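You operate a simulated robot arm through the tools that you are given. There is no shell and no other tool. Be economical: measure what you need, move in short steps, check, and stop when the job is done.

Carry out the task below with a simulated robot arm. There is one attempt and no reset: what you move stays moved.

TASK
Clear the green pin, then try the silver nut on green and red.
Fine: the black nut goes back on a grey pin; a nut that slides down the red pin stays there, else back on a grey pin; leave the third nut.

It is judged by the outcome, as a careful person would: the job done as asked, and still so three seconds after it is handed in. It fails if anything else is knocked over, pushed out of place, dropped, spilled or broken.

THE ROBOT
A 6-joint arm with a two-finger parallel gripper, fixed in place. Base frame: the origin is at the foot of the arm, x ahead of it, y to its left, z up; the work surface is at about z = 8. Lengths are in mm, angles in rad, forces in N, time in s.
With the tool pointing down near the work surface it reaches from about 120 to 500 mm from the base axis. Its first joint turns from -1.257 to 1.257 rad. Payload 0.65 kg.
The tool frame sits at the grasp point between the pads (the TCP): z along the fingers, y along the line on which they close. The tips reach 25 mm beyond it. Largest opening 76 mm; finger width 18, thickness 10; the body of the gripper, 36 by 78 mm, starts 45 mm behind the TCP.
Orientation is that of the tool frame in the base frame, as [roll, pitch, yaw] about the fixed x, y, z axes, in that order (R = Rz(yaw) Ry(pitch) Rx(roll)). With the fingers straight down and closing along the base's y, the tool's x points along the base's -x, its y along +y and its z along -z.

THE INTERFACE
- The arm moves only by the tool send_rows. Its argument "deltas" is a list of rows, each an object of numbers (a shift or turn left out is 0, a gripper value left out holds the last): "x", "y", "z": the shift along the tool's x, y, z in mm; "rx", "ry", "rz": the turn, a rotation vector about the tool's x, y, z in rad. In form: [{"x": .., "y": .., "z": .., "rx": .., "ry": .., "rz": ..}, ...]. A call has 1 to 12 rows; each row is the pose to reach, as a shift and turn from the pose commanded when the call began, along the tool's axes at that moment. "gripper" is the closure in counts, from 0 (fully open) to 255 (shut), set as the call begins (left out, the last holds). A row lasts 0.2 s, in which the tool goes at most 50 mm and 0.15 rad; a call with a longer step from one row to the next is refused whole, and so is a gripper value outside its range. Where a pose cannot be reached the arm comes as near as it can. A force on the tool above 40 N (or 10 N above the force at the start of the call, whichever is more), or a blocked arm, ends the call early, and 0.2 s more pass. The fingers move at their own pace (about 108 mm/s each) and stop on an object; they squeeze with about 33 N. The grip force told is the motor's: it shows also when the fingers shut on nothing. Time passes only in rows, and 0.2 s behind the last, so rows that repeat a pose let the fingers close. The reply holds the time, the measured pose of the TCP, the force on the tool along the base axes, the opening and the grip force, in the units named above and with some noise, and new pictures: "show" is both (left out), scene, wrist or none.
- Cameras (640 x 400 px; columns grow to the right, rows downward): "scene" is fixed at [68.7, 283.2, 412.5]; the picture's right is [-0.64, -0.77, 0.00], its down [-0.40, 0.33, -0.85] and it looks along [0.66, -0.55, -0.52] (base axes); focal length 339 px, centre (320, 200). "wrist" rides on the gripper at [58, 11, -81] in the tool frame; the picture's right is [-0.18, 0.98, 0.00], its down [-0.75, -0.14, -0.64] and it looks along [-0.63, -0.12, 0.77] (tool axes); focal length 243 px, centre (320, 200). There is no depth. A picture from a camera that has moved, and an enlarged one, comes with that camera's place and axes in the base frame and with its lens.
- zoom(camera, box): a new picture of the part [left, top, right, bottom] of that camera's present view, enlarged. The clock stands still meanwhile.
- sign_off(): hands the job in; it is judged then, once.

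Work in short steps. Places have to be worked out from the pictures, the camera data and where the tool is seen: move nearer, look again, correct. Check each grasp and each placing, and mend what went wrong. You have 120 turns and 170 pictures in all, those below and enlarged ones among them. Open the gripper and draw the arm clear of the work before you hand the job in, unless the task says otherwise; then end with one line.

The tools are called as name(argument=value, ...) on one line, values as JSON. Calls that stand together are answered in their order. send_rows: Moves the arm, as the interface text tells. Its arguments: {"type":"object","properties":{"deltas":{"type":"array"},"gripper":{"type":"number"},"show":{"type":"string","enum":["both","scene","wrist","none"]}},"required":["deltas"]} The other tools are called the same way: zoom (camera, box) takes an enlarged picture of a part of a camera's view; sign_off () hands the job in.

At the start:

```text
time: 0.0
eef_pos: [315.3, -16.3, 256.6]
ee_rot: [3.14, 0.0, -3.141]
contact_force: [0.2, 0.0, 1.1]
grip_width: 75.8
gripper_force: 0.1
```

scene: 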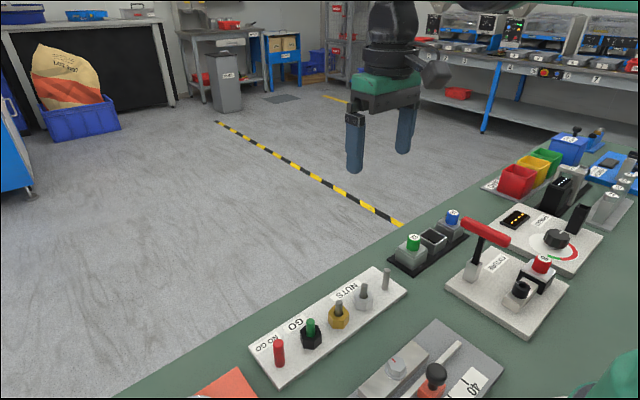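
wrist: 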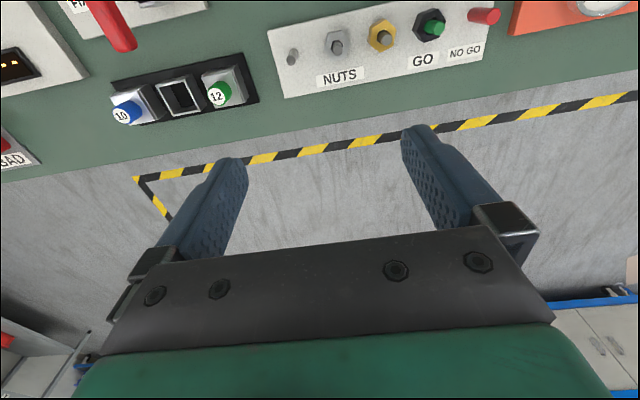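

The nut board runs along y: red pin near (305,153), empty grey pin near (300,-43). I'll enlarge both views to get the details.

zoom(camera="scene", box=[240, 250, 420, 390])

zoom(camera="wrist", box=[260, 0, 520, 110])

```text
2.86 times, centred on (330, 320) of scene
camera zoom: at [68.7, 283.2, 412.5], right [-0.64, -0.77, 0.0], down [-0.4, 0.33, -0.85], along [0.66, -0.55, -0.52], focal length 969 px, centre (291, -143)
```

zoom: 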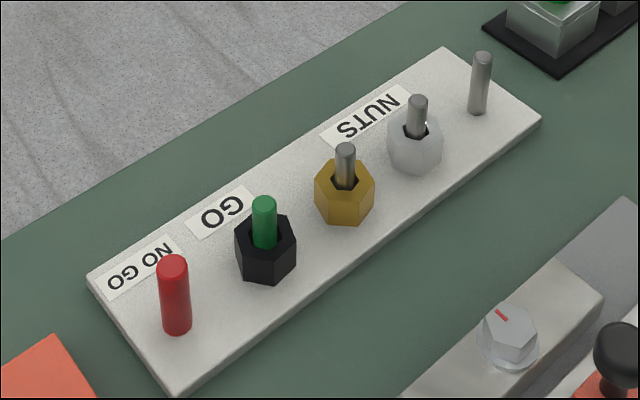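

```text
2.46 times, centred on (390, 55) of wrist
camera zoom: at [257.1, -6.0, 337.7], right [0.18, 0.98, 0.0], down [0.75, -0.14, 0.64], along [0.63, -0.12, -0.77], focal length 597 px, centre (148, 557)
```

zoom: 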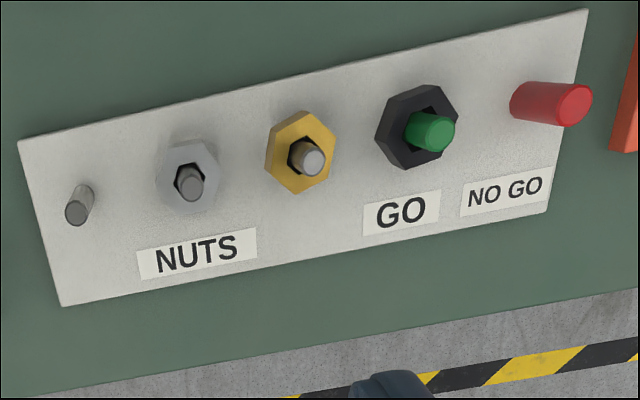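

Triangulated pins lie at x≈302, y≈-45, 2.5, 52, 102 and 152, with tops near z≈50. I'll hover above the black nut with the gripper part-closed and look closer.

send_rows(deltas=[{"x": 3, "y": 30, "z": 30}, {"x": 6, "y": 60, "z": 60}, {"x": 9, "y": 90, "z": 90}, {"x": 13, "y": 118, "z": 126}, {"x": 13, "y": 118, "z": 126}], gripper=118)

```text
time: 1.2
eef_pos: [302.3, 101.7, 131.0]
ee_rot: [-3.141, 0.0, 3.141]
contact_force: [-0.1, -0.8, 0.8]
grip_width: 41.0
gripper_force: 0.2
camera wrist: at [244.8, 112.5, 211.0], right [0.18, 0.98, 0.0], down [0.75, -0.14, 0.64], along [0.63, -0.12, -0.77], focal length 243 px, centre (320, 200)
```

scene: 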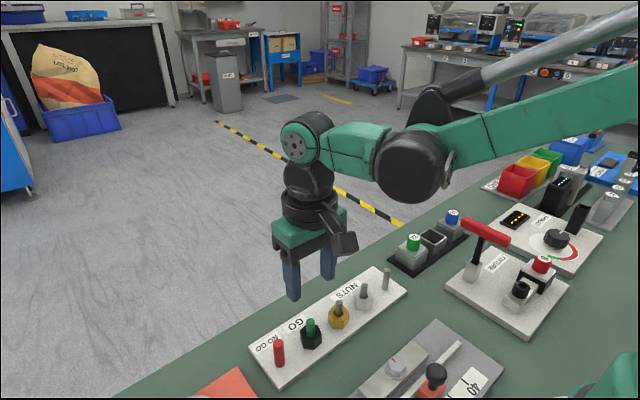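
wrist: 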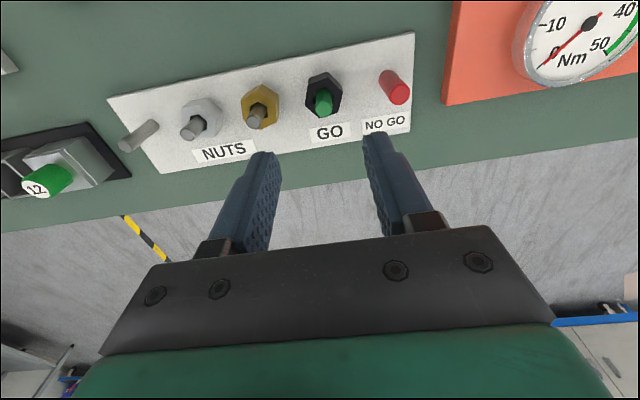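

Hover reached; enlarging the wrist view to fix the nut positions and flats.

zoom(camera="wrist", box=[240, 40, 420, 152])

zoom(camera="wrist", box=[110, 70, 290, 182])

```text
3.56 times, centred on (330, 96) of wrist
camera zoom: at [244.8, 112.5, 211.0], right [0.18, 0.98, 0.0], down [0.75, -0.14, 0.64], along [0.63, -0.12, -0.77], focal length 863 px, centre (284, 570)
```

zoom: 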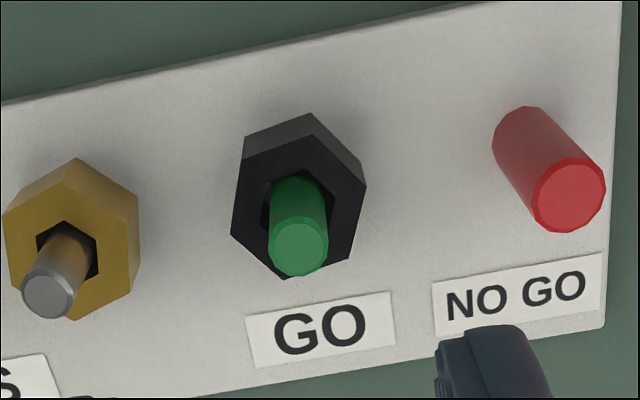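

```text
3.56 times, centred on (200, 126) of wrist
camera zoom: at [244.8, 112.5, 211.0], right [0.18, 0.98, 0.0], down [0.75, -0.14, 0.64], along [0.63, -0.12, -0.77], focal length 863 px, centre (747, 463)
```

zoom: 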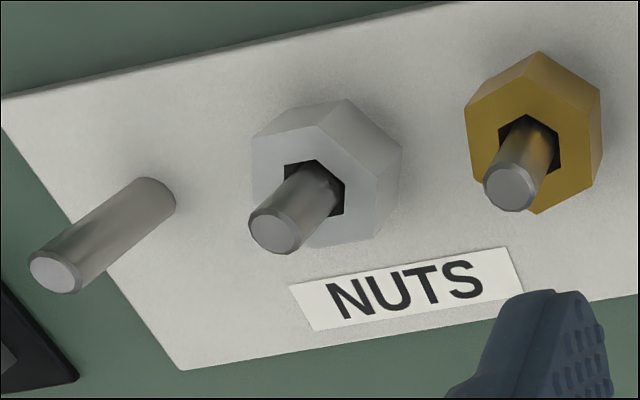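

The black nut's centre works out near (299.7,104.6), top about z≈33, and its flats are turned about 21° from the closing line. I'll turn the tool to match and come down to just above the pin.

send_rows(deltas=[{"x": 1, "y": 1, "z": 15, "rz": 0.13}, {"x": 2, "y": 2, "z": 30, "rz": 0.26}, {"x": 2.5, "y": 2.9, "z": 46, "rz": 0.37}, {"x": 2.5, "y": 2.9, "z": 46, "rz": 0.37}])

```text
time: 2.2
eef_pos: [300.0, 104.3, 85.6]
ee_rot: [3.141, 0.0, 2.769]
contact_force: [0.1, 0.1, -0.5]
grip_width: 40.8
gripper_force: 0.0
camera wrist: at [249.4, 135.5, 166.1], right [0.53, 0.85, 0.0], down [0.65, -0.4, 0.64], along [0.55, -0.34, -0.77], focal length 243 px, centre (320, 200)
```

scene: 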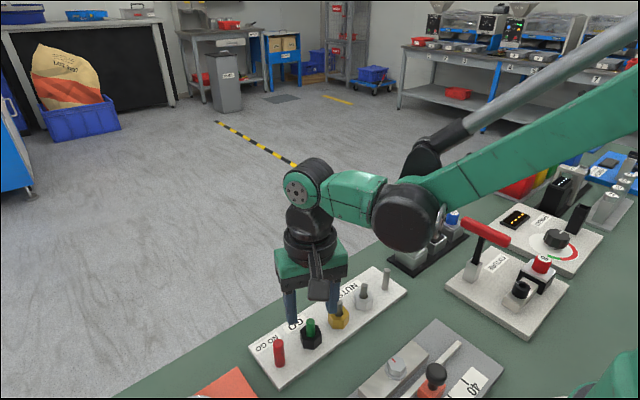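
wrist: 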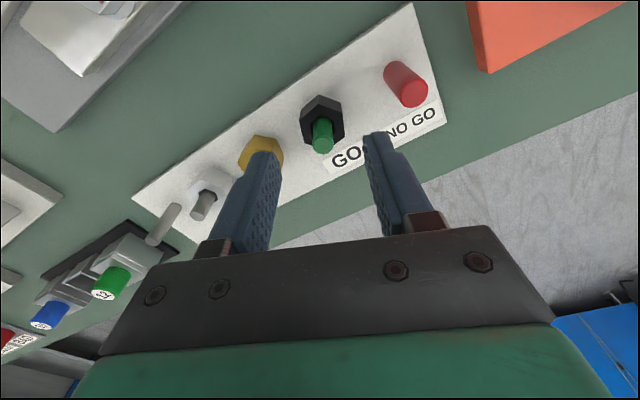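

The nut looks centred between the tips with flats parallel to them; I'll check enlarged.

zoom(camera="wrist", box=[220, 60, 440, 197])

zoom(camera="scene", box=[240, 260, 400, 360])

```text
2.91 times, centred on (330, 128) of wrist
camera zoom: at [249.4, 135.5, 166.1], right [0.53, 0.85, 0.0], down [0.65, -0.4, 0.64], along [0.55, -0.34, -0.77], focal length 706 px, centre (291, 408)
```

zoom: 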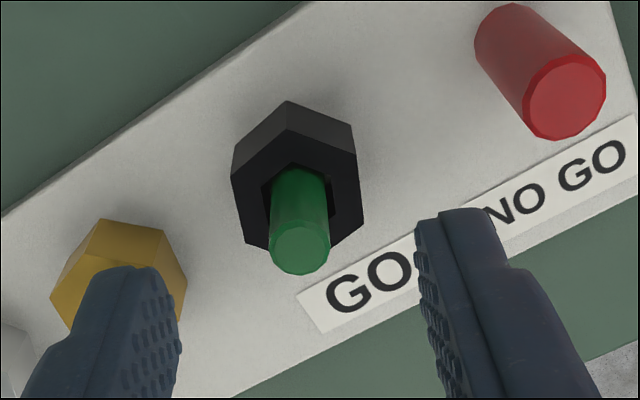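

```text
4.00 times, centred on (320, 310) of scene
camera zoom: at [68.7, 283.2, 412.5], right [-0.64, -0.77, 0.0], down [-0.4, 0.33, -0.85], along [0.66, -0.55, -0.52], focal length 1357 px, centre (320, -240)
```

zoom: 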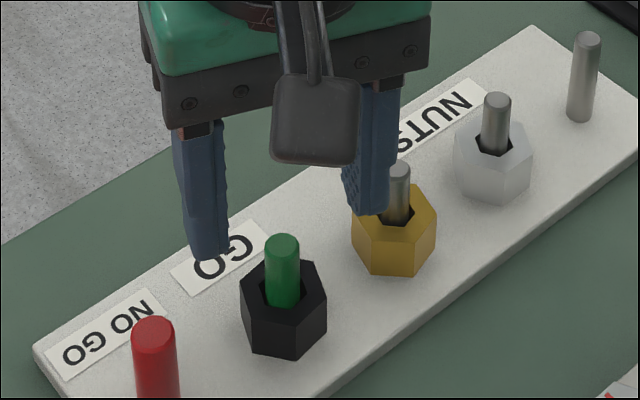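

Gold's nearest corner would be only about 2 mm from the left finger, so I'll narrow the opening to about 35 mm and nudge 1 mm towards +y while descending halfway.

send_rows(deltas=[{"x": 0.4, "y": 1.1, "z": 0}, {"x": 0.4, "y": 1.1, "z": 10}, {"x": 0.4, "y": 1.1, "z": 20}, {"x": 0.4, "y": 1.1, "z": 24}], gripper=138)

zoom(camera="scene", box=[240, 260, 400, 360])

```text
time: 3.2
eef_pos: [301.3, 105.7, 61.8]
ee_rot: [-3.14, -0.001, 2.771]
contact_force: [-1.1, -1.1, 0.0]
grip_width: 35.1
gripper_force: 0.1
camera wrist: at [250.2, 136.2, 141.8], right [0.53, 0.85, 0.0], down [0.65, -0.4, 0.64], along [0.55, -0.34, -0.77], focal length 243 px, centre (320, 200)
```

scene: 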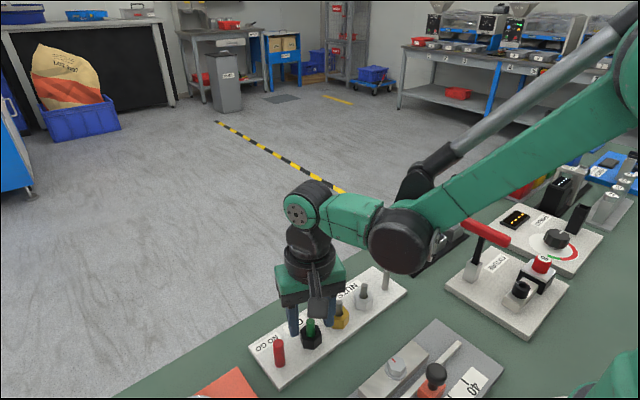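
wrist: 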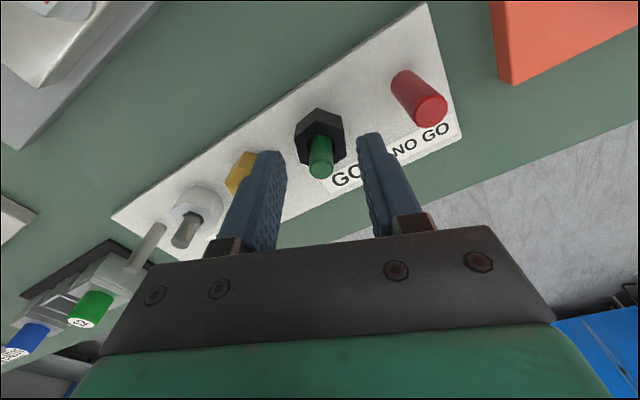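

```text
4.00 times, centred on (320, 310) of scene
camera zoom: at [68.7, 283.2, 412.5], right [-0.64, -0.77, 0.0], down [-0.4, 0.33, -0.85], along [0.66, -0.55, -0.52], focal length 1357 px, centre (320, -240)
```

zoom: 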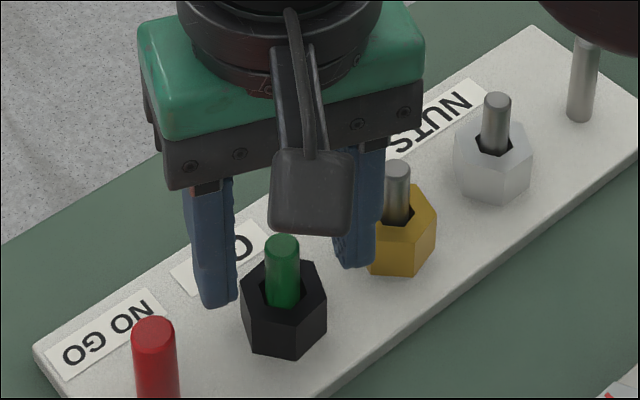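

The fingers straddle the nut, clear of gold. I'll descend to TCP z≈45 and then look before closing.

send_rows(deltas=[{"z": 6}, {"z": 12}, {"z": 16.5}, {"z": 16.5}], show="wrist")

zoom(camera="scene", box=[240, 260, 400, 360])

```text
time: 4.2
eef_pos: [298.4, 106.1, 44.6]
ee_rot: [-3.141, 0.003, 2.771]
contact_force: [0.1, -0.3, -0.3]
grip_width: 34.9
gripper_force: 0.1
camera wrist: at [249.7, 136.8, 125.1], right [0.53, 0.85, 0.0], down [0.65, -0.4, 0.64], along [0.55, -0.34, -0.77], focal length 243 px, centre (320, 200)
```

wrist: 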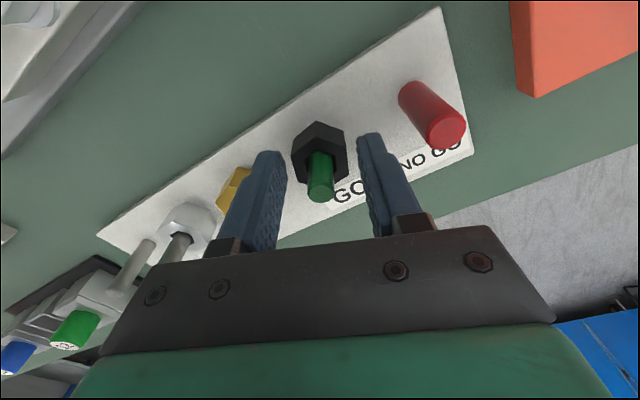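

```text
4.00 times, centred on (320, 310) of scene
camera zoom: at [68.7, 283.2, 412.5], right [-0.64, -0.77, 0.0], down [-0.4, 0.33, -0.85], along [0.66, -0.55, -0.52], focal length 1357 px, centre (320, -240)
```

zoom: 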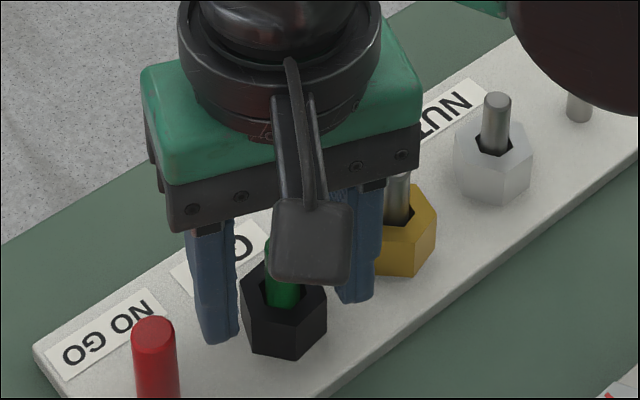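

Tips are level with the nut centre on both sides. I'll close on it.

send_rows(deltas=[{"z": 0}, {"z": 0}, {"z": 0}], gripper=255, show="wrist")

```text
time: 5.0
eef_pos: [299.1, 106.3, 45.2]
ee_rot: [3.141, -0.001, 2.77]
contact_force: [-0.9, 1.3, -0.4]
grip_width: 25.4
gripper_force: 33.4
camera wrist: at [249.8, 136.7, 125.2], right [0.53, 0.85, 0.0], down [0.65, -0.4, 0.64], along [0.55, -0.34, -0.77], focal length 243 px, centre (320, 200)
```

wrist: 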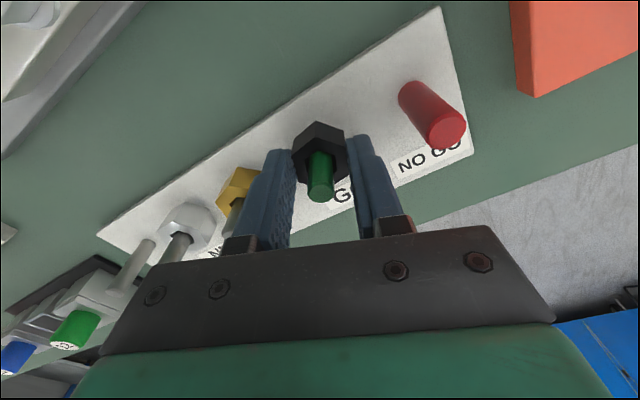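

Gripped at 25.4 mm, across flats. I'll lift it straight up.

send_rows(deltas=[{"z": -10}, {"z": -25}, {"z": -45}, {"z": -60}, {"z": -60}])

```text
time: 6.2
eef_pos: [300.4, 105.6, 104.7]
ee_rot: [-3.141, 0.0, 2.77]
contact_force: [0.7, -0.5, -0.3]
grip_width: 25.3
gripper_force: 32.8
camera wrist: at [249.8, 136.6, 186.1], right [0.53, 0.85, 0.0], down [0.65, -0.4, 0.64], along [0.55, -0.34, -0.77], focal length 243 px, centre (320, 200)
```

scene: 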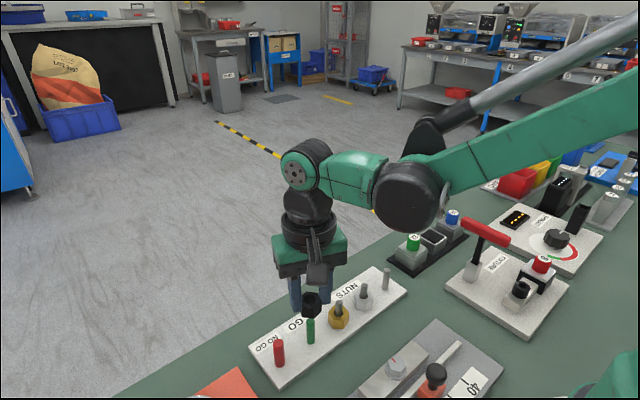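
wrist: 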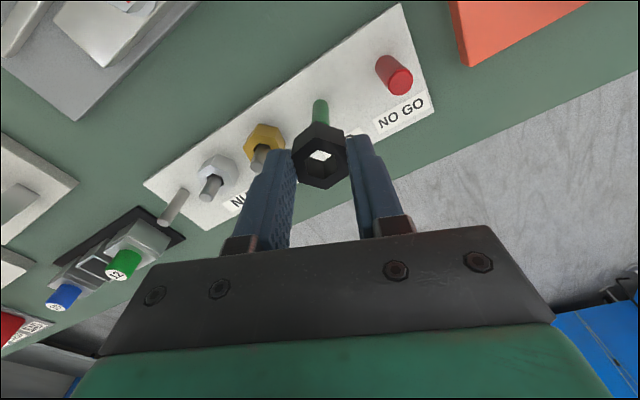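

The nut is off and held level. I'll zoom to measure its offset in the hand and see the now bare green pin.

zoom(camera="wrist", box=[240, 80, 420, 192])

zoom(camera="scene", box=[240, 260, 400, 360])

```text
3.56 times, centred on (330, 136) of wrist
camera zoom: at [249.8, 136.6, 186.1], right [0.53, 0.85, 0.0], down [0.65, -0.4, 0.64], along [0.55, -0.34, -0.77], focal length 863 px, centre (284, 428)
```

zoom: 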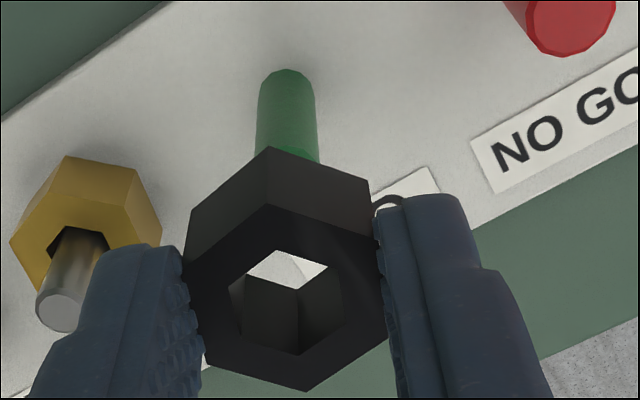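

```text
4.00 times, centred on (320, 310) of scene
camera zoom: at [68.7, 283.2, 412.5], right [-0.64, -0.77, 0.0], down [-0.4, 0.33, -0.85], along [0.66, -0.55, -0.52], focal length 1357 px, centre (320, -240)
```

zoom: 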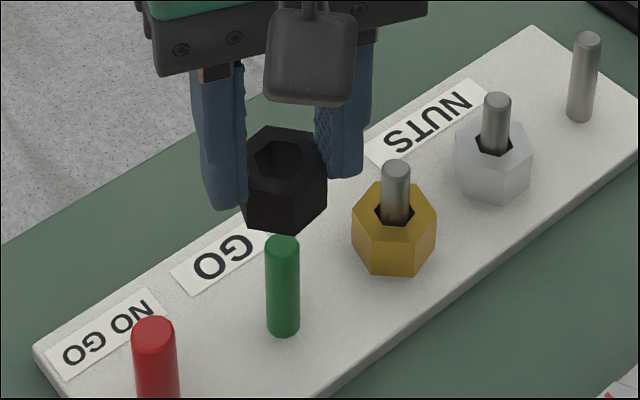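

Nut sits well on the pads. Next I'll carry it at height over the empty grey pin (≈(301,-42)), turning the tool so the wrist view crosses the scene view at about a right angle for alignment.

send_rows(deltas=[{"x": -6, "y": -15, "z": -5, "rz": -0.14}, {"x": -12, "y": -30, "z": -5, "rz": -0.28}, {"x": -18, "y": -46, "z": -5, "rz": -0.42}, {"x": -24, "y": -62, "z": -5, "rz": -0.56}, {"x": -30, "y": -78, "z": -5, "rz": -0.7}, {"x": -36, "y": -94, "z": -5, "rz": -0.84}, {"x": -42, "y": -110, "z": -5, "rz": -0.98}, {"x": -48, "y": -124, "z": -5, "rz": -1.12}, {"x": -53.5, "y": -136.4, "z": -5, "rz": -1.25}, {"x": -53.5, "y": -136.4, "z": -5, "rz": -1.25}])

```text
time: 8.4
eef_pos: [300.5, -41.0, 108.9]
ee_rot: [3.139, 0.0, -2.26]
contact_force: [0.9, 0.6, -0.8]
grip_width: 25.2
gripper_force: 32.7
camera wrist: at [255.4, -79.6, 189.5], right [-0.64, 0.77, 0.0], down [0.59, 0.49, 0.64], along [0.49, 0.41, -0.77], focal length 243 px, centre (320, 200)
```

scene: 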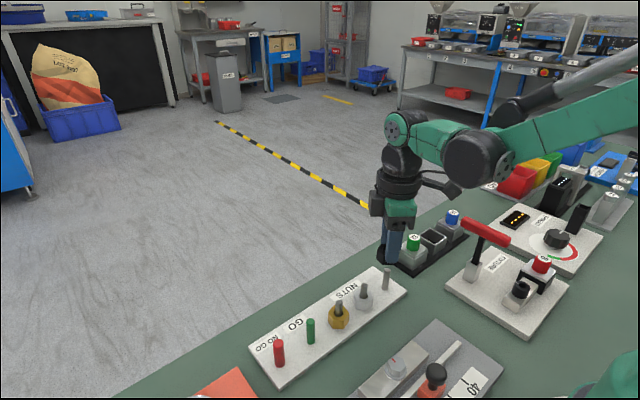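
wrist: 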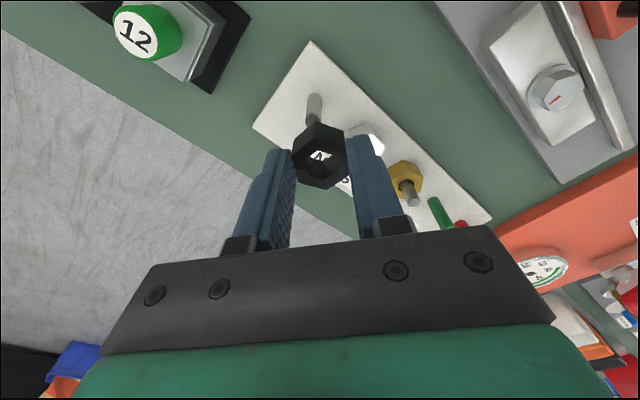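

zoom(camera="wrist", box=[240, 80, 420, 192])

zoom(camera="scene", box=[320, 220, 460, 308])

```text
3.56 times, centred on (330, 136) of wrist
camera zoom: at [255.4, -79.6, 189.5], right [-0.64, 0.77, 0.0], down [0.59, 0.49, 0.64], along [0.49, 0.41, -0.77], focal length 863 px, centre (284, 428)
```

zoom: 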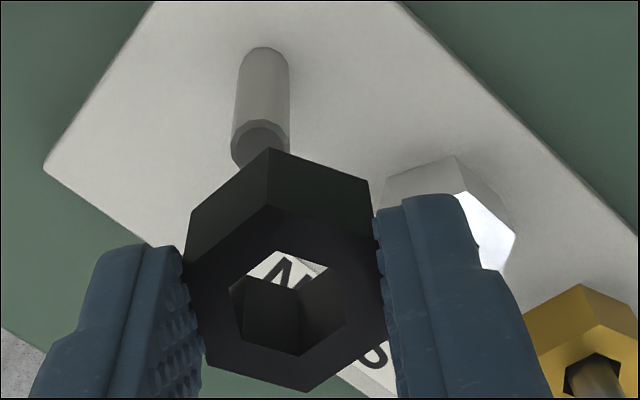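

```text
4.55 times, centred on (390, 264) of scene
camera zoom: at [68.7, 283.2, 412.5], right [-0.64, -0.77, 0.0], down [-0.4, 0.33, -0.85], along [0.66, -0.55, -0.52], focal length 1542 px, centre (2, -91)
```

zoom: 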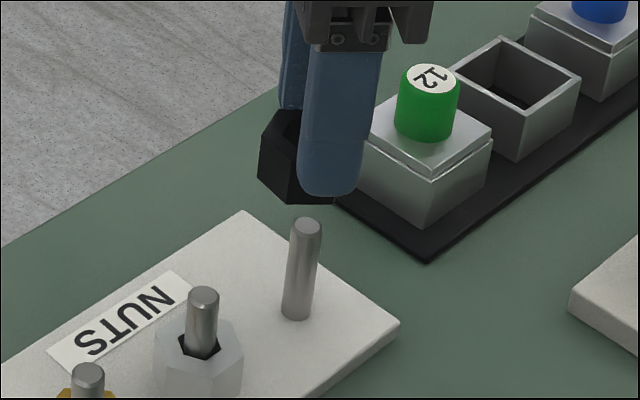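

In the wrist view the pin is ~5 mm to the picture's left of the nut's plumb line. I'll enlarge the scene view to check the crossing direction.

zoom(camera="scene", box=[360, 235, 424, 275])

```text
10.00 times, centred on (392, 255) of scene
camera zoom: at [68.7, 283.2, 412.5], right [-0.64, -0.77, 0.0], down [-0.4, 0.33, -0.85], along [0.66, -0.55, -0.52], focal length 3392 px, centre (-400, -350)
```

zoom: 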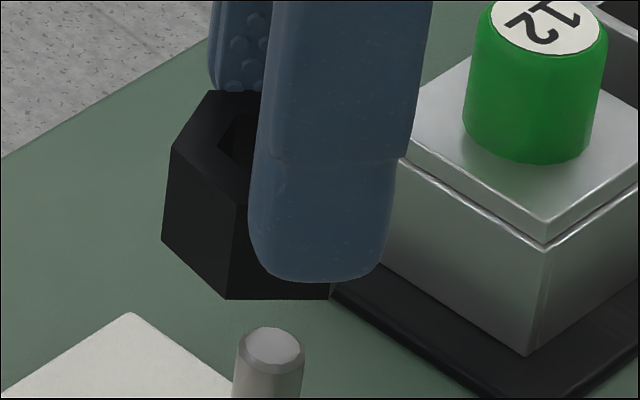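

Scene shows the pin ~4.4 mm to the picture's right of the nut's plumb line. Combined with the wrist reading, I need about (0.3,-7.1) mm in base axes. I'll shift, lower a little, and recheck.

send_rows(deltas=[{"x": 5.3, "y": -4.7}, {"x": 5.3, "y": -4.7, "z": 10}, {"x": 5.3, "y": -4.7, "z": 18}, {"x": 5.3, "y": -4.7, "z": 18}], show="none")

zoom(camera="wrist", box=[240, 80, 420, 192])

zoom(camera="scene", box=[352, 245, 432, 295])

```text
time: 9.4
eef_pos: [300.0, -47.2, 91.4]
ee_rot: [-3.141, 0.0, -2.263]
contact_force: [0.2, -0.2, 0.5]
grip_width: 24.7
gripper_force: 32.9
```

```text
3.56 times, centred on (330, 136) of wrist
camera zoom: at [255.5, -86.4, 172.1], right [-0.64, 0.77, 0.0], down [0.59, 0.49, 0.64], along [0.49, 0.41, -0.77], focal length 863 px, centre (284, 428)
```

zoom: 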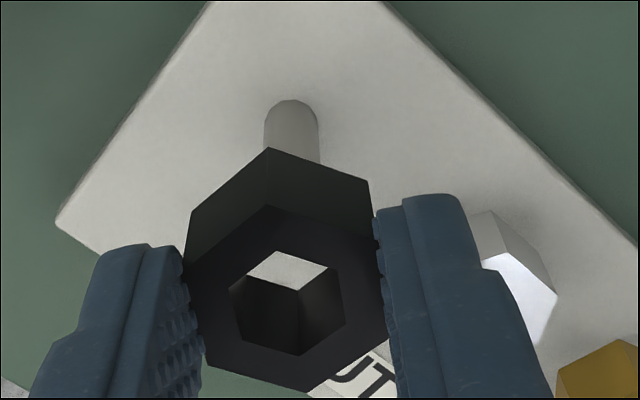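

```text
8.00 times, centred on (392, 270) of scene
camera zoom: at [68.7, 283.2, 412.5], right [-0.64, -0.77, 0.0], down [-0.4, 0.33, -0.85], along [0.66, -0.55, -0.52], focal length 2714 px, centre (-256, -360)
```

zoom: 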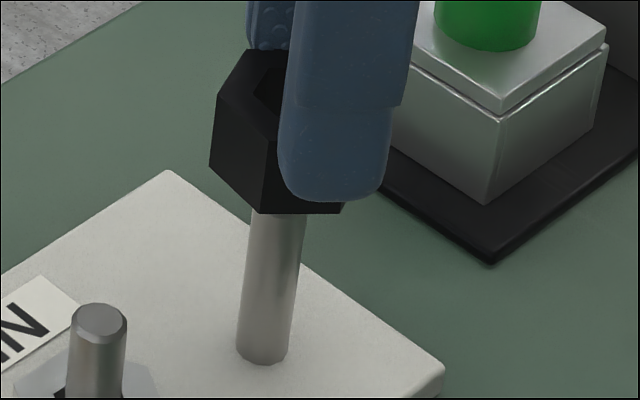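

Wrist alignment is within 0.5 mm; in the scene view the nut is about 1.8 mm too far right. I'll correct that and lower 20 mm, with the force limit as a guard.

send_rows(deltas=[{"x": -1.7, "y": 0.4}, {"x": -1.7, "y": 0.4, "z": 6}, {"x": -1.7, "y": 0.4, "z": 11}, {"x": -1.7, "y": 0.4, "z": 15}, {"x": -1.7, "y": 0.4, "z": 20}, {"x": -1.7, "y": 0.4, "z": 20}], show="none")

zoom(camera="wrist", box=[240, 80, 420, 192])

zoom(camera="scene", box=[352, 245, 432, 295])

```text
time: 10.8
eef_pos: [300.8, -46.0, 71.0]
ee_rot: [-3.141, 0.0, -2.261]
contact_force: [0.3, -0.4, -1.4]
grip_width: 25.2
gripper_force: 32.8
```

```text
3.56 times, centred on (330, 136) of wrist
camera zoom: at [255.5, -84.3, 151.9], right [-0.64, 0.77, 0.0], down [0.59, 0.49, 0.64], along [0.49, 0.41, -0.77], focal length 863 px, centre (284, 428)
```

zoom: 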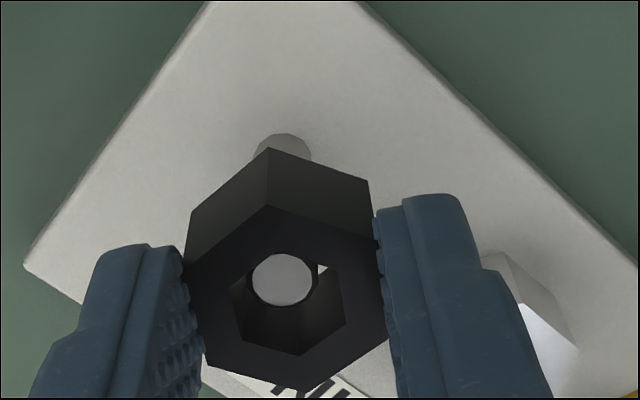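

```text
8.00 times, centred on (392, 270) of scene
camera zoom: at [68.7, 283.2, 412.5], right [-0.64, -0.77, 0.0], down [-0.4, 0.33, -0.85], along [0.66, -0.55, -0.52], focal length 2714 px, centre (-256, -360)
```

zoom: 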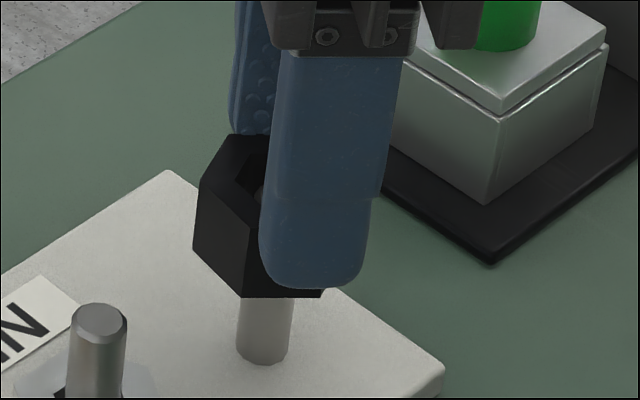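

The pin is inside the hole with no contact force. I'll continue down to near seating.

send_rows(deltas=[{"y": -0.6, "z": 6}, {"y": -0.6, "z": 12}, {"y": -0.6, "z": 18}, {"y": -0.6, "z": 22}, {"y": -0.6, "z": 24.5}, {"y": -0.6, "z": 24.5}], show="none")

zoom(camera="scene", box=[340, 245, 436, 305])

```text
time: 12.2
eef_pos: [301.5, -45.5, 47.1]
ee_rot: [-3.141, 0.0, -2.262]
contact_force: [-0.4, 0.2, -0.5]
grip_width: 25.2
gripper_force: 33.1
```

```text
6.67 times, centred on (388, 275) of scene
camera zoom: at [68.7, 283.2, 412.5], right [-0.64, -0.77, 0.0], down [-0.4, 0.33, -0.85], along [0.66, -0.55, -0.52], focal length 2261 px, centre (-133, -300)
```

zoom: 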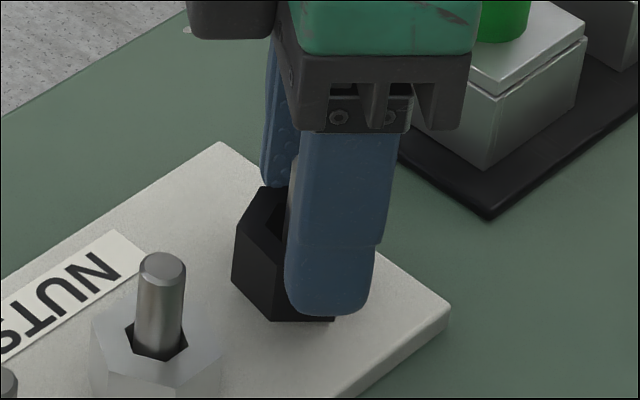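

It sits within about 1–2 mm of the plate. I'll lower the remainder, open modestly, and let it settle.

send_rows(deltas=[{"z": 0.8}, {"z": 1.3}, {"z": 1.3}], show="none")

send_rows(deltas=[{"z": 0}, {"z": 0}], gripper=125, show="none")

send_rows(deltas=[{"z": -10}, {"z": -25}, {"z": -45}, {"z": -55}, {"z": -55}])

```text
time: 13.0
eef_pos: [301.8, -46.9, 45.0]
ee_rot: [3.141, 0.001, -2.262]
contact_force: [0.5, 0.0, -0.2]
grip_width: 25.0
gripper_force: 32.2
```

```text
time: 13.6
eef_pos: [301.0, -47.4, 46.0]
ee_rot: [3.14, 0.0, -2.261]
contact_force: [-0.5, 0.0, -0.5]
grip_width: 38.9
gripper_force: 0.0
```

```text
time: 14.8
eef_pos: [300.0, -46.9, 101.9]
ee_rot: [-3.141, 0.001, -2.262]
contact_force: [-0.2, 0.1, 0.4]
grip_width: 38.9
gripper_force: 0.0
camera wrist: at [255.7, -85.3, 181.8], right [-0.64, 0.77, 0.0], down [0.59, 0.49, 0.64], along [0.49, 0.41, -0.77], focal length 243 px, centre (320, 200)
```

scene: 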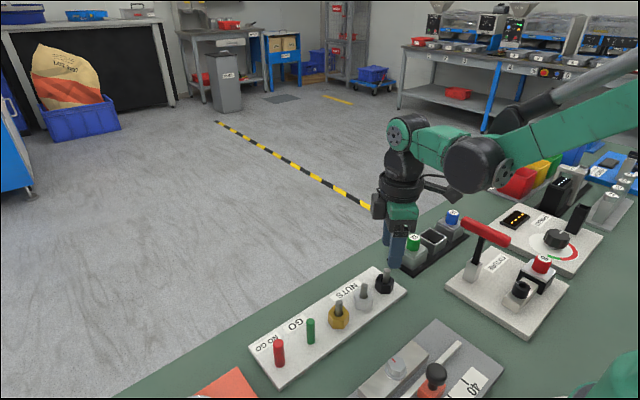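
wrist: 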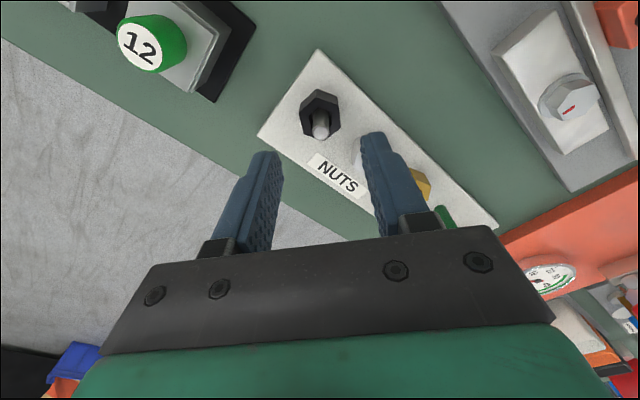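

Black nut is seated on the grey pin. Now I'll go above the silver nut (≈(303,5)), turning to line up with its flats (edge along y, so closing line at 30°).

send_rows(deltas=[{"x": -13, "y": 10, "rz": 0.12}, {"x": -27, "y": 20, "rz": 0.24}, {"x": -41, "y": 31.2, "rz": 0.36}, {"x": -41, "y": 31.2, "rz": 0.36}])

zoom(camera="wrist", box=[230, 50, 430, 174])

zoom(camera="scene", box=[310, 230, 422, 300])

```text
time: 15.8
eef_pos: [303.0, 5.1, 99.9]
ee_rot: [3.141, 0.0, -2.624]
contact_force: [0.5, -0.2, -0.5]
grip_width: 38.8
gripper_force: 0.0
camera wrist: at [247.8, -15.1, 180.9], right [-0.33, 0.94, 0.0], down [0.72, 0.25, 0.64], along [0.61, 0.21, -0.77], focal length 243 px, centre (320, 200)
```

scene: 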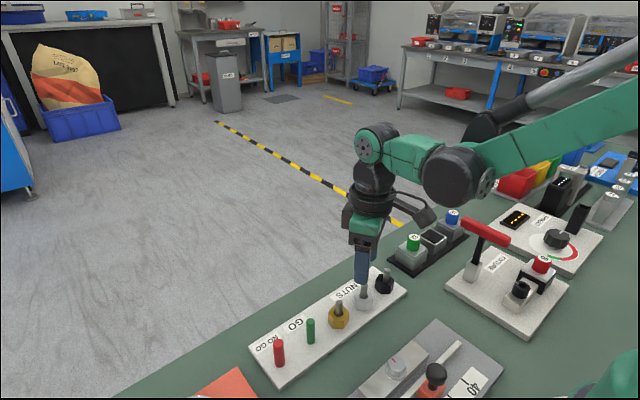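
wrist: 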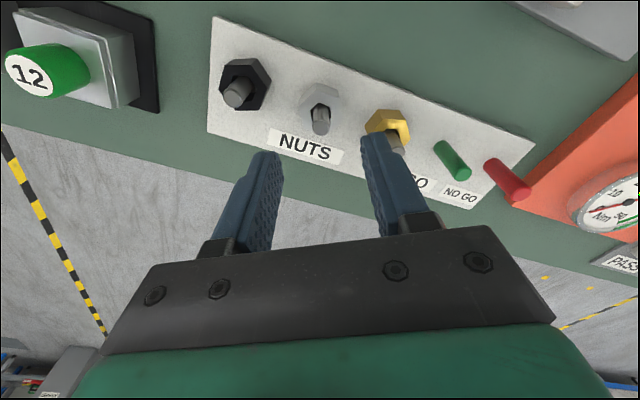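

```text
3.20 times, centred on (330, 112) of wrist
camera zoom: at [247.8, -15.1, 180.9], right [-0.33, 0.94, 0.0], down [0.72, 0.25, 0.64], along [0.61, 0.21, -0.77], focal length 776 px, centre (288, 482)
```

zoom: 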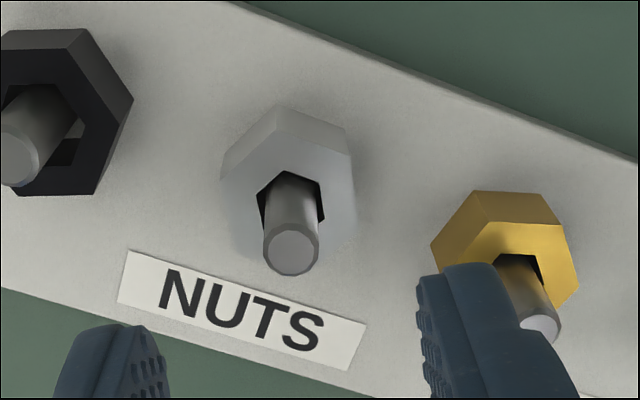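

```text
5.71 times, centred on (366, 265) of scene
camera zoom: at [68.7, 283.2, 412.5], right [-0.64, -0.77, 0.0], down [-0.4, 0.33, -0.85], along [0.66, -0.55, -0.52], focal length 1938 px, centre (57, -171)
```

zoom: 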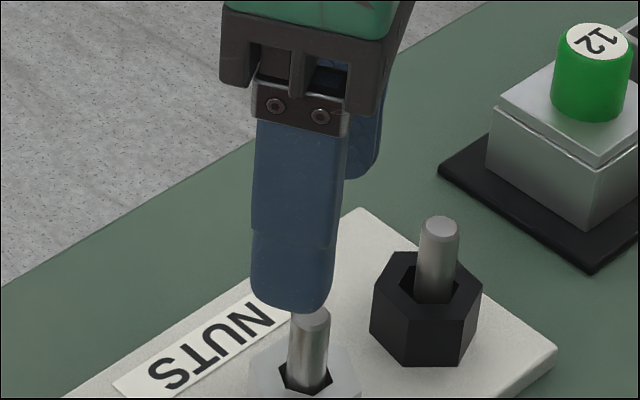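

Silver's flats line up with the fingers; the pin is centred across the pads and ~2 mm off along tool x. I'll correct that, narrow the opening, and descend to just above nut height.

send_rows(deltas=[{"x": 2, "z": 10}, {"x": 2, "z": 22}, {"x": 2, "z": 36}, {"x": 2, "z": 36}], gripper=136, show="wrist")

zoom(camera="scene", box=[310, 240, 422, 310])

```text
time: 16.8
eef_pos: [302.4, 3.5, 63.8]
ee_rot: [-3.141, -0.001, -2.621]
contact_force: [0.7, -0.5, -0.7]
grip_width: 35.6
gripper_force: 0.1
camera wrist: at [246.9, -16.2, 144.7], right [-0.33, 0.94, 0.0], down [0.72, 0.25, 0.64], along [0.61, 0.21, -0.77], focal length 243 px, centre (320, 200)
```

wrist: 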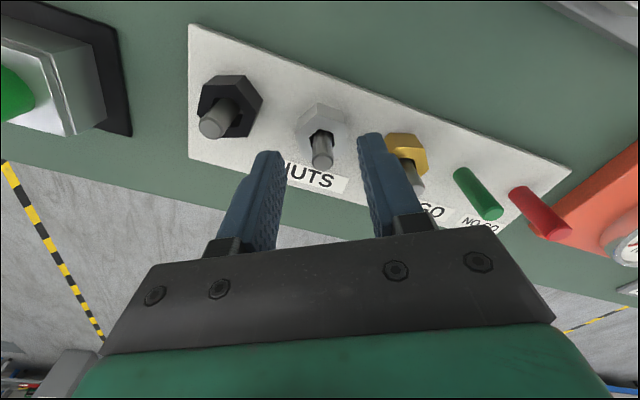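

```text
5.71 times, centred on (366, 275) of scene
camera zoom: at [68.7, 283.2, 412.5], right [-0.64, -0.77, 0.0], down [-0.4, 0.33, -0.85], along [0.66, -0.55, -0.52], focal length 1938 px, centre (57, -229)
```

zoom: 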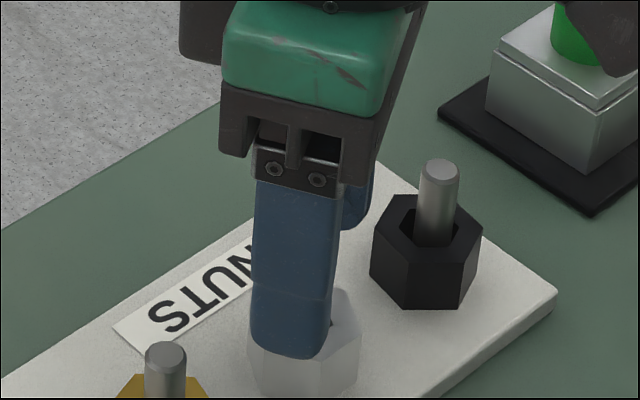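

Fingers straddle the silver nut with clearance to gold and black. I'll descend to grasp height with a 1 mm correction and close.

send_rows(deltas=[{"x": -1, "z": 6}, {"x": -1, "z": 12}, {"x": -1, "z": 18.5}, {"x": -1, "z": 18.5}], show="wrist")

send_rows(deltas=[{"z": 0}, {"z": 0}, {"z": 0}], gripper=255)

zoom(camera="scene", box=[310, 240, 422, 310])

```text
time: 17.8
eef_pos: [301.6, 5.3, 46.5]
ee_rot: [3.142, 0.0, -2.622]
contact_force: [0.7, 1.3, -0.8]
grip_width: 35.3
gripper_force: 0.0
camera wrist: at [247.5, -15.9, 126.7], right [-0.33, 0.94, 0.0], down [0.72, 0.25, 0.64], along [0.61, 0.21, -0.77], focal length 243 px, centre (320, 200)
```

wrist: 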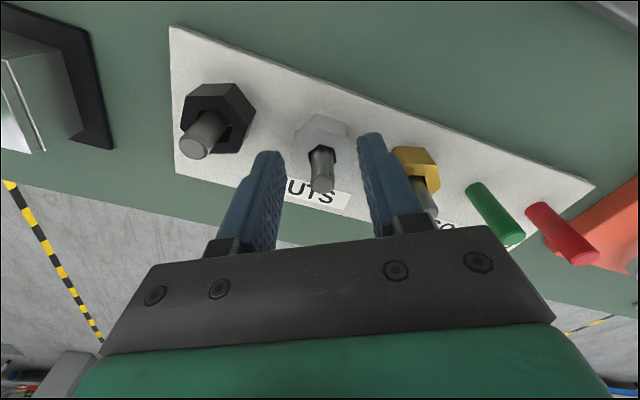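

```text
time: 18.6
eef_pos: [302.3, 4.0, 46.5]
ee_rot: [-3.141, 0.0, -2.62]
contact_force: [0.2, 0.8, -0.6]
grip_width: 25.2
gripper_force: 33.3
camera wrist: at [247.5, -15.9, 126.8], right [-0.33, 0.94, 0.0], down [0.72, 0.25, 0.64], along [0.61, 0.21, -0.77], focal length 243 px, centre (320, 200)
```

scene: 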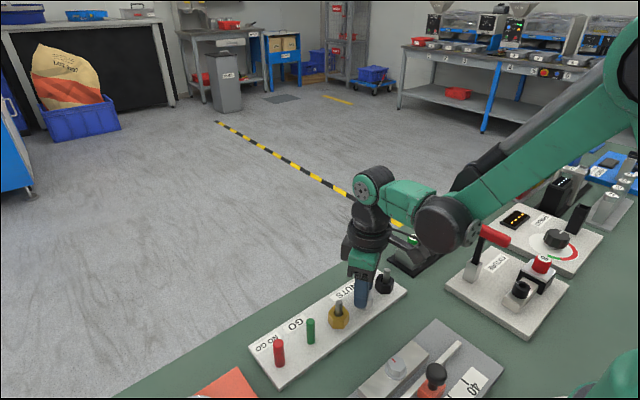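
wrist: 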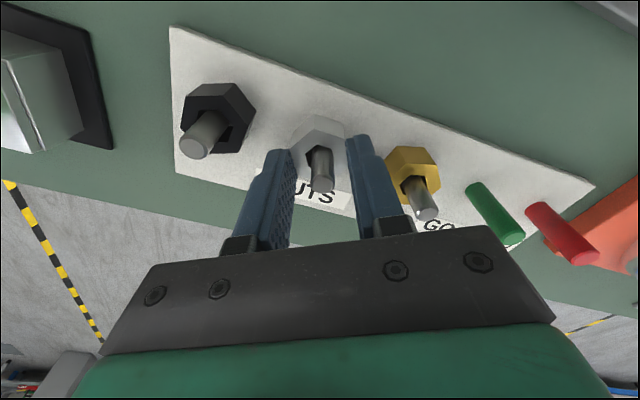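

```text
5.71 times, centred on (366, 275) of scene
camera zoom: at [68.7, 283.2, 412.5], right [-0.64, -0.77, 0.0], down [-0.4, 0.33, -0.85], along [0.66, -0.55, -0.52], focal length 1938 px, centre (57, -229)
```

zoom: 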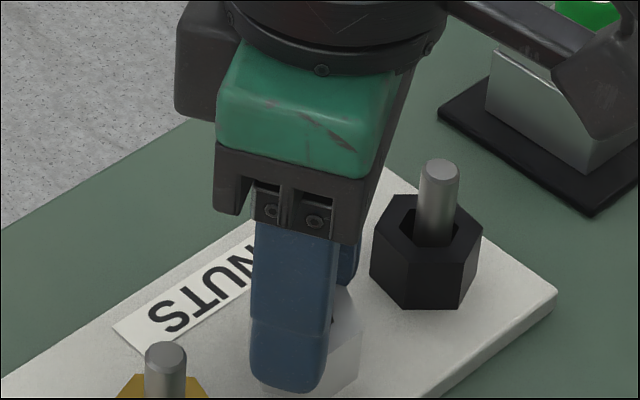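

Gripped at 25.2 mm. I'll lift straight up and check how it sits in the hand.

send_rows(deltas=[{"z": -10}, {"z": -25}, {"z": -45}, {"z": -60}, {"z": -60}], show="none")

zoom(camera="wrist", box=[240, 80, 420, 192])

zoom(camera="scene", box=[310, 230, 422, 300])

```text
time: 19.8
eef_pos: [303.3, 4.9, 106.4]
ee_rot: [-3.141, -0.001, -2.621]
contact_force: [0.6, 0.3, -0.2]
grip_width: 25.2
gripper_force: 32.6
```

```text
3.56 times, centred on (330, 136) of wrist
camera zoom: at [247.8, -15.7, 187.0], right [-0.33, 0.94, 0.0], down [0.72, 0.25, 0.64], along [0.61, 0.21, -0.77], focal length 863 px, centre (284, 428)
```

zoom: 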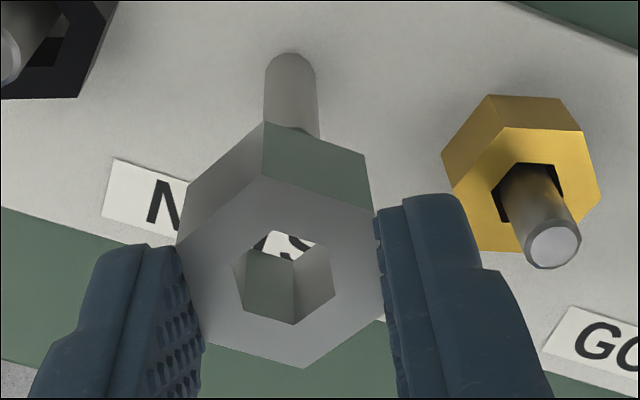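

```text
5.71 times, centred on (366, 265) of scene
camera zoom: at [68.7, 283.2, 412.5], right [-0.64, -0.77, 0.0], down [-0.4, 0.33, -0.85], along [0.66, -0.55, -0.52], focal length 1938 px, centre (57, -171)
```

zoom: 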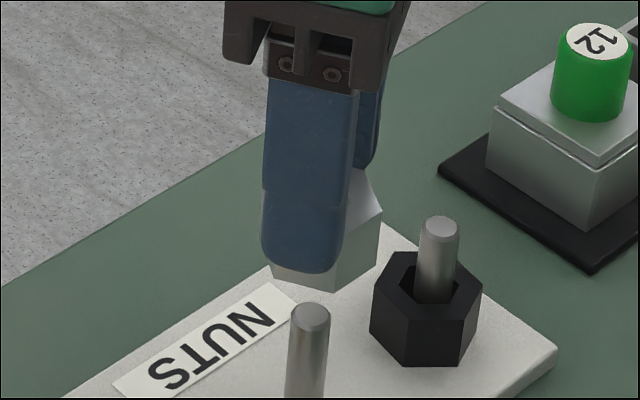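

Silver nut is held squarely; its hole measures ~12.5 mm against green ≈10.3 and red ≈13. I'll carry it over the green pin with the tool yaw that gives crossed views.

send_rows(deltas=[{"x": -12, "y": 21, "rz": -0.09}, {"x": -24, "y": 42, "rz": -0.18}, {"x": -36, "y": 64, "rz": -0.27}, {"x": -49.2, "y": 85.9, "rz": -0.36}, {"x": -49.2, "y": 85.9, "rz": -0.36}], show="none")

zoom(camera="wrist", box=[240, 80, 420, 192])

zoom(camera="scene", box=[264, 275, 360, 335])

```text
time: 21.0
eef_pos: [303.0, 102.5, 104.7]
ee_rot: [3.141, -0.001, -2.26]
contact_force: [-0.1, -0.1, -0.8]
grip_width: 25.2
gripper_force: 32.7
```

```text
3.56 times, centred on (330, 136) of wrist
camera zoom: at [257.6, 64.9, 185.6], right [-0.64, 0.77, 0.0], down [0.59, 0.49, 0.64], along [0.49, 0.41, -0.77], focal length 863 px, centre (284, 428)
```

zoom: 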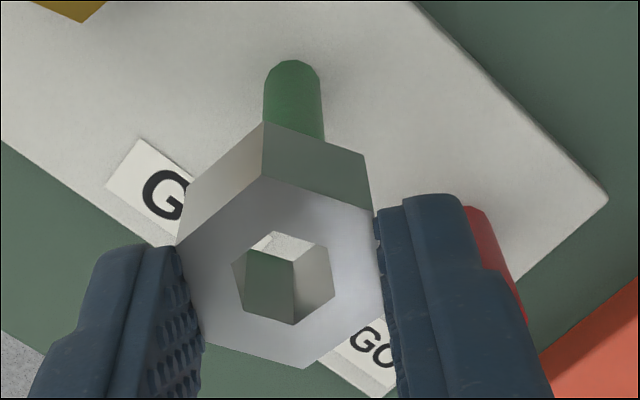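

```text
6.67 times, centred on (312, 305) of scene
camera zoom: at [68.7, 283.2, 412.5], right [-0.64, -0.77, 0.0], down [-0.4, 0.33, -0.85], along [0.66, -0.55, -0.52], focal length 2261 px, centre (373, -500)
```

zoom: 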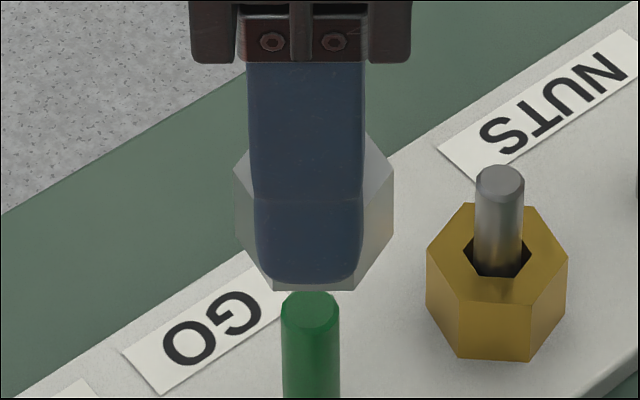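

Clear crossed views: the pin lies ~1.4 mm left in the scene and ~1.8 mm right in the wrist view. I'll correct both and lower to just above the pin.

send_rows(deltas=[{"x": -1.4, "y": 1.8}, {"x": -1.4, "y": 1.8, "z": 10}, {"x": -1.4, "y": 1.8, "z": 18}, {"x": -1.4, "y": 1.8, "z": 18}], show="none")

zoom(camera="wrist", box=[240, 80, 420, 192])

zoom(camera="scene", box=[272, 290, 352, 340])

```text
time: 22.0
eef_pos: [302.8, 106.4, 88.4]
ee_rot: [-3.14, 0.001, -2.263]
contact_force: [0.0, 0.8, -0.5]
grip_width: 25.3
gripper_force: 33.0
```

```text
3.56 times, centred on (330, 136) of wrist
camera zoom: at [257.3, 67.5, 168.0], right [-0.64, 0.77, 0.0], down [0.59, 0.49, 0.64], along [0.49, 0.41, -0.77], focal length 863 px, centre (284, 428)
```

zoom: 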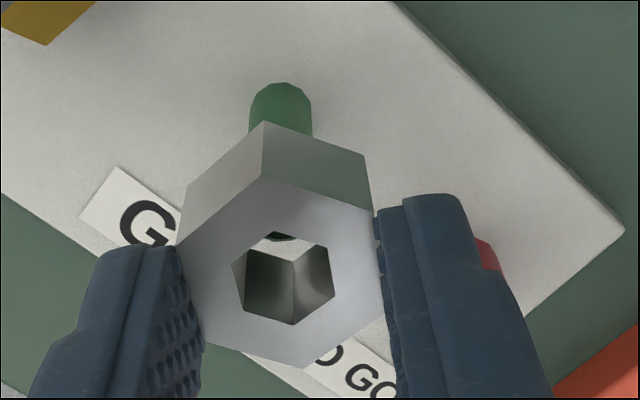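

```text
8.00 times, centred on (312, 315) of scene
camera zoom: at [68.7, 283.2, 412.5], right [-0.64, -0.77, 0.0], down [-0.4, 0.33, -0.85], along [0.66, -0.55, -0.52], focal length 2714 px, centre (384, -720)
```

zoom: 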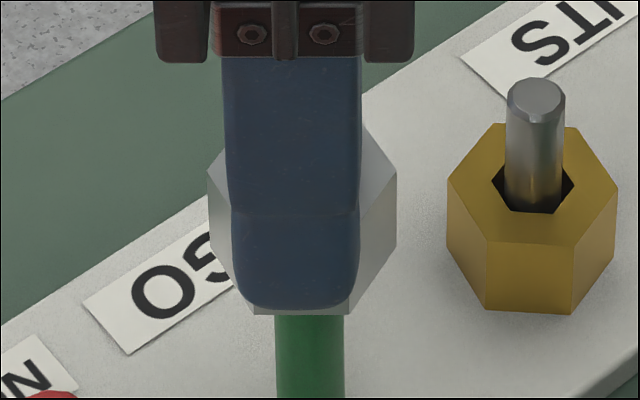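

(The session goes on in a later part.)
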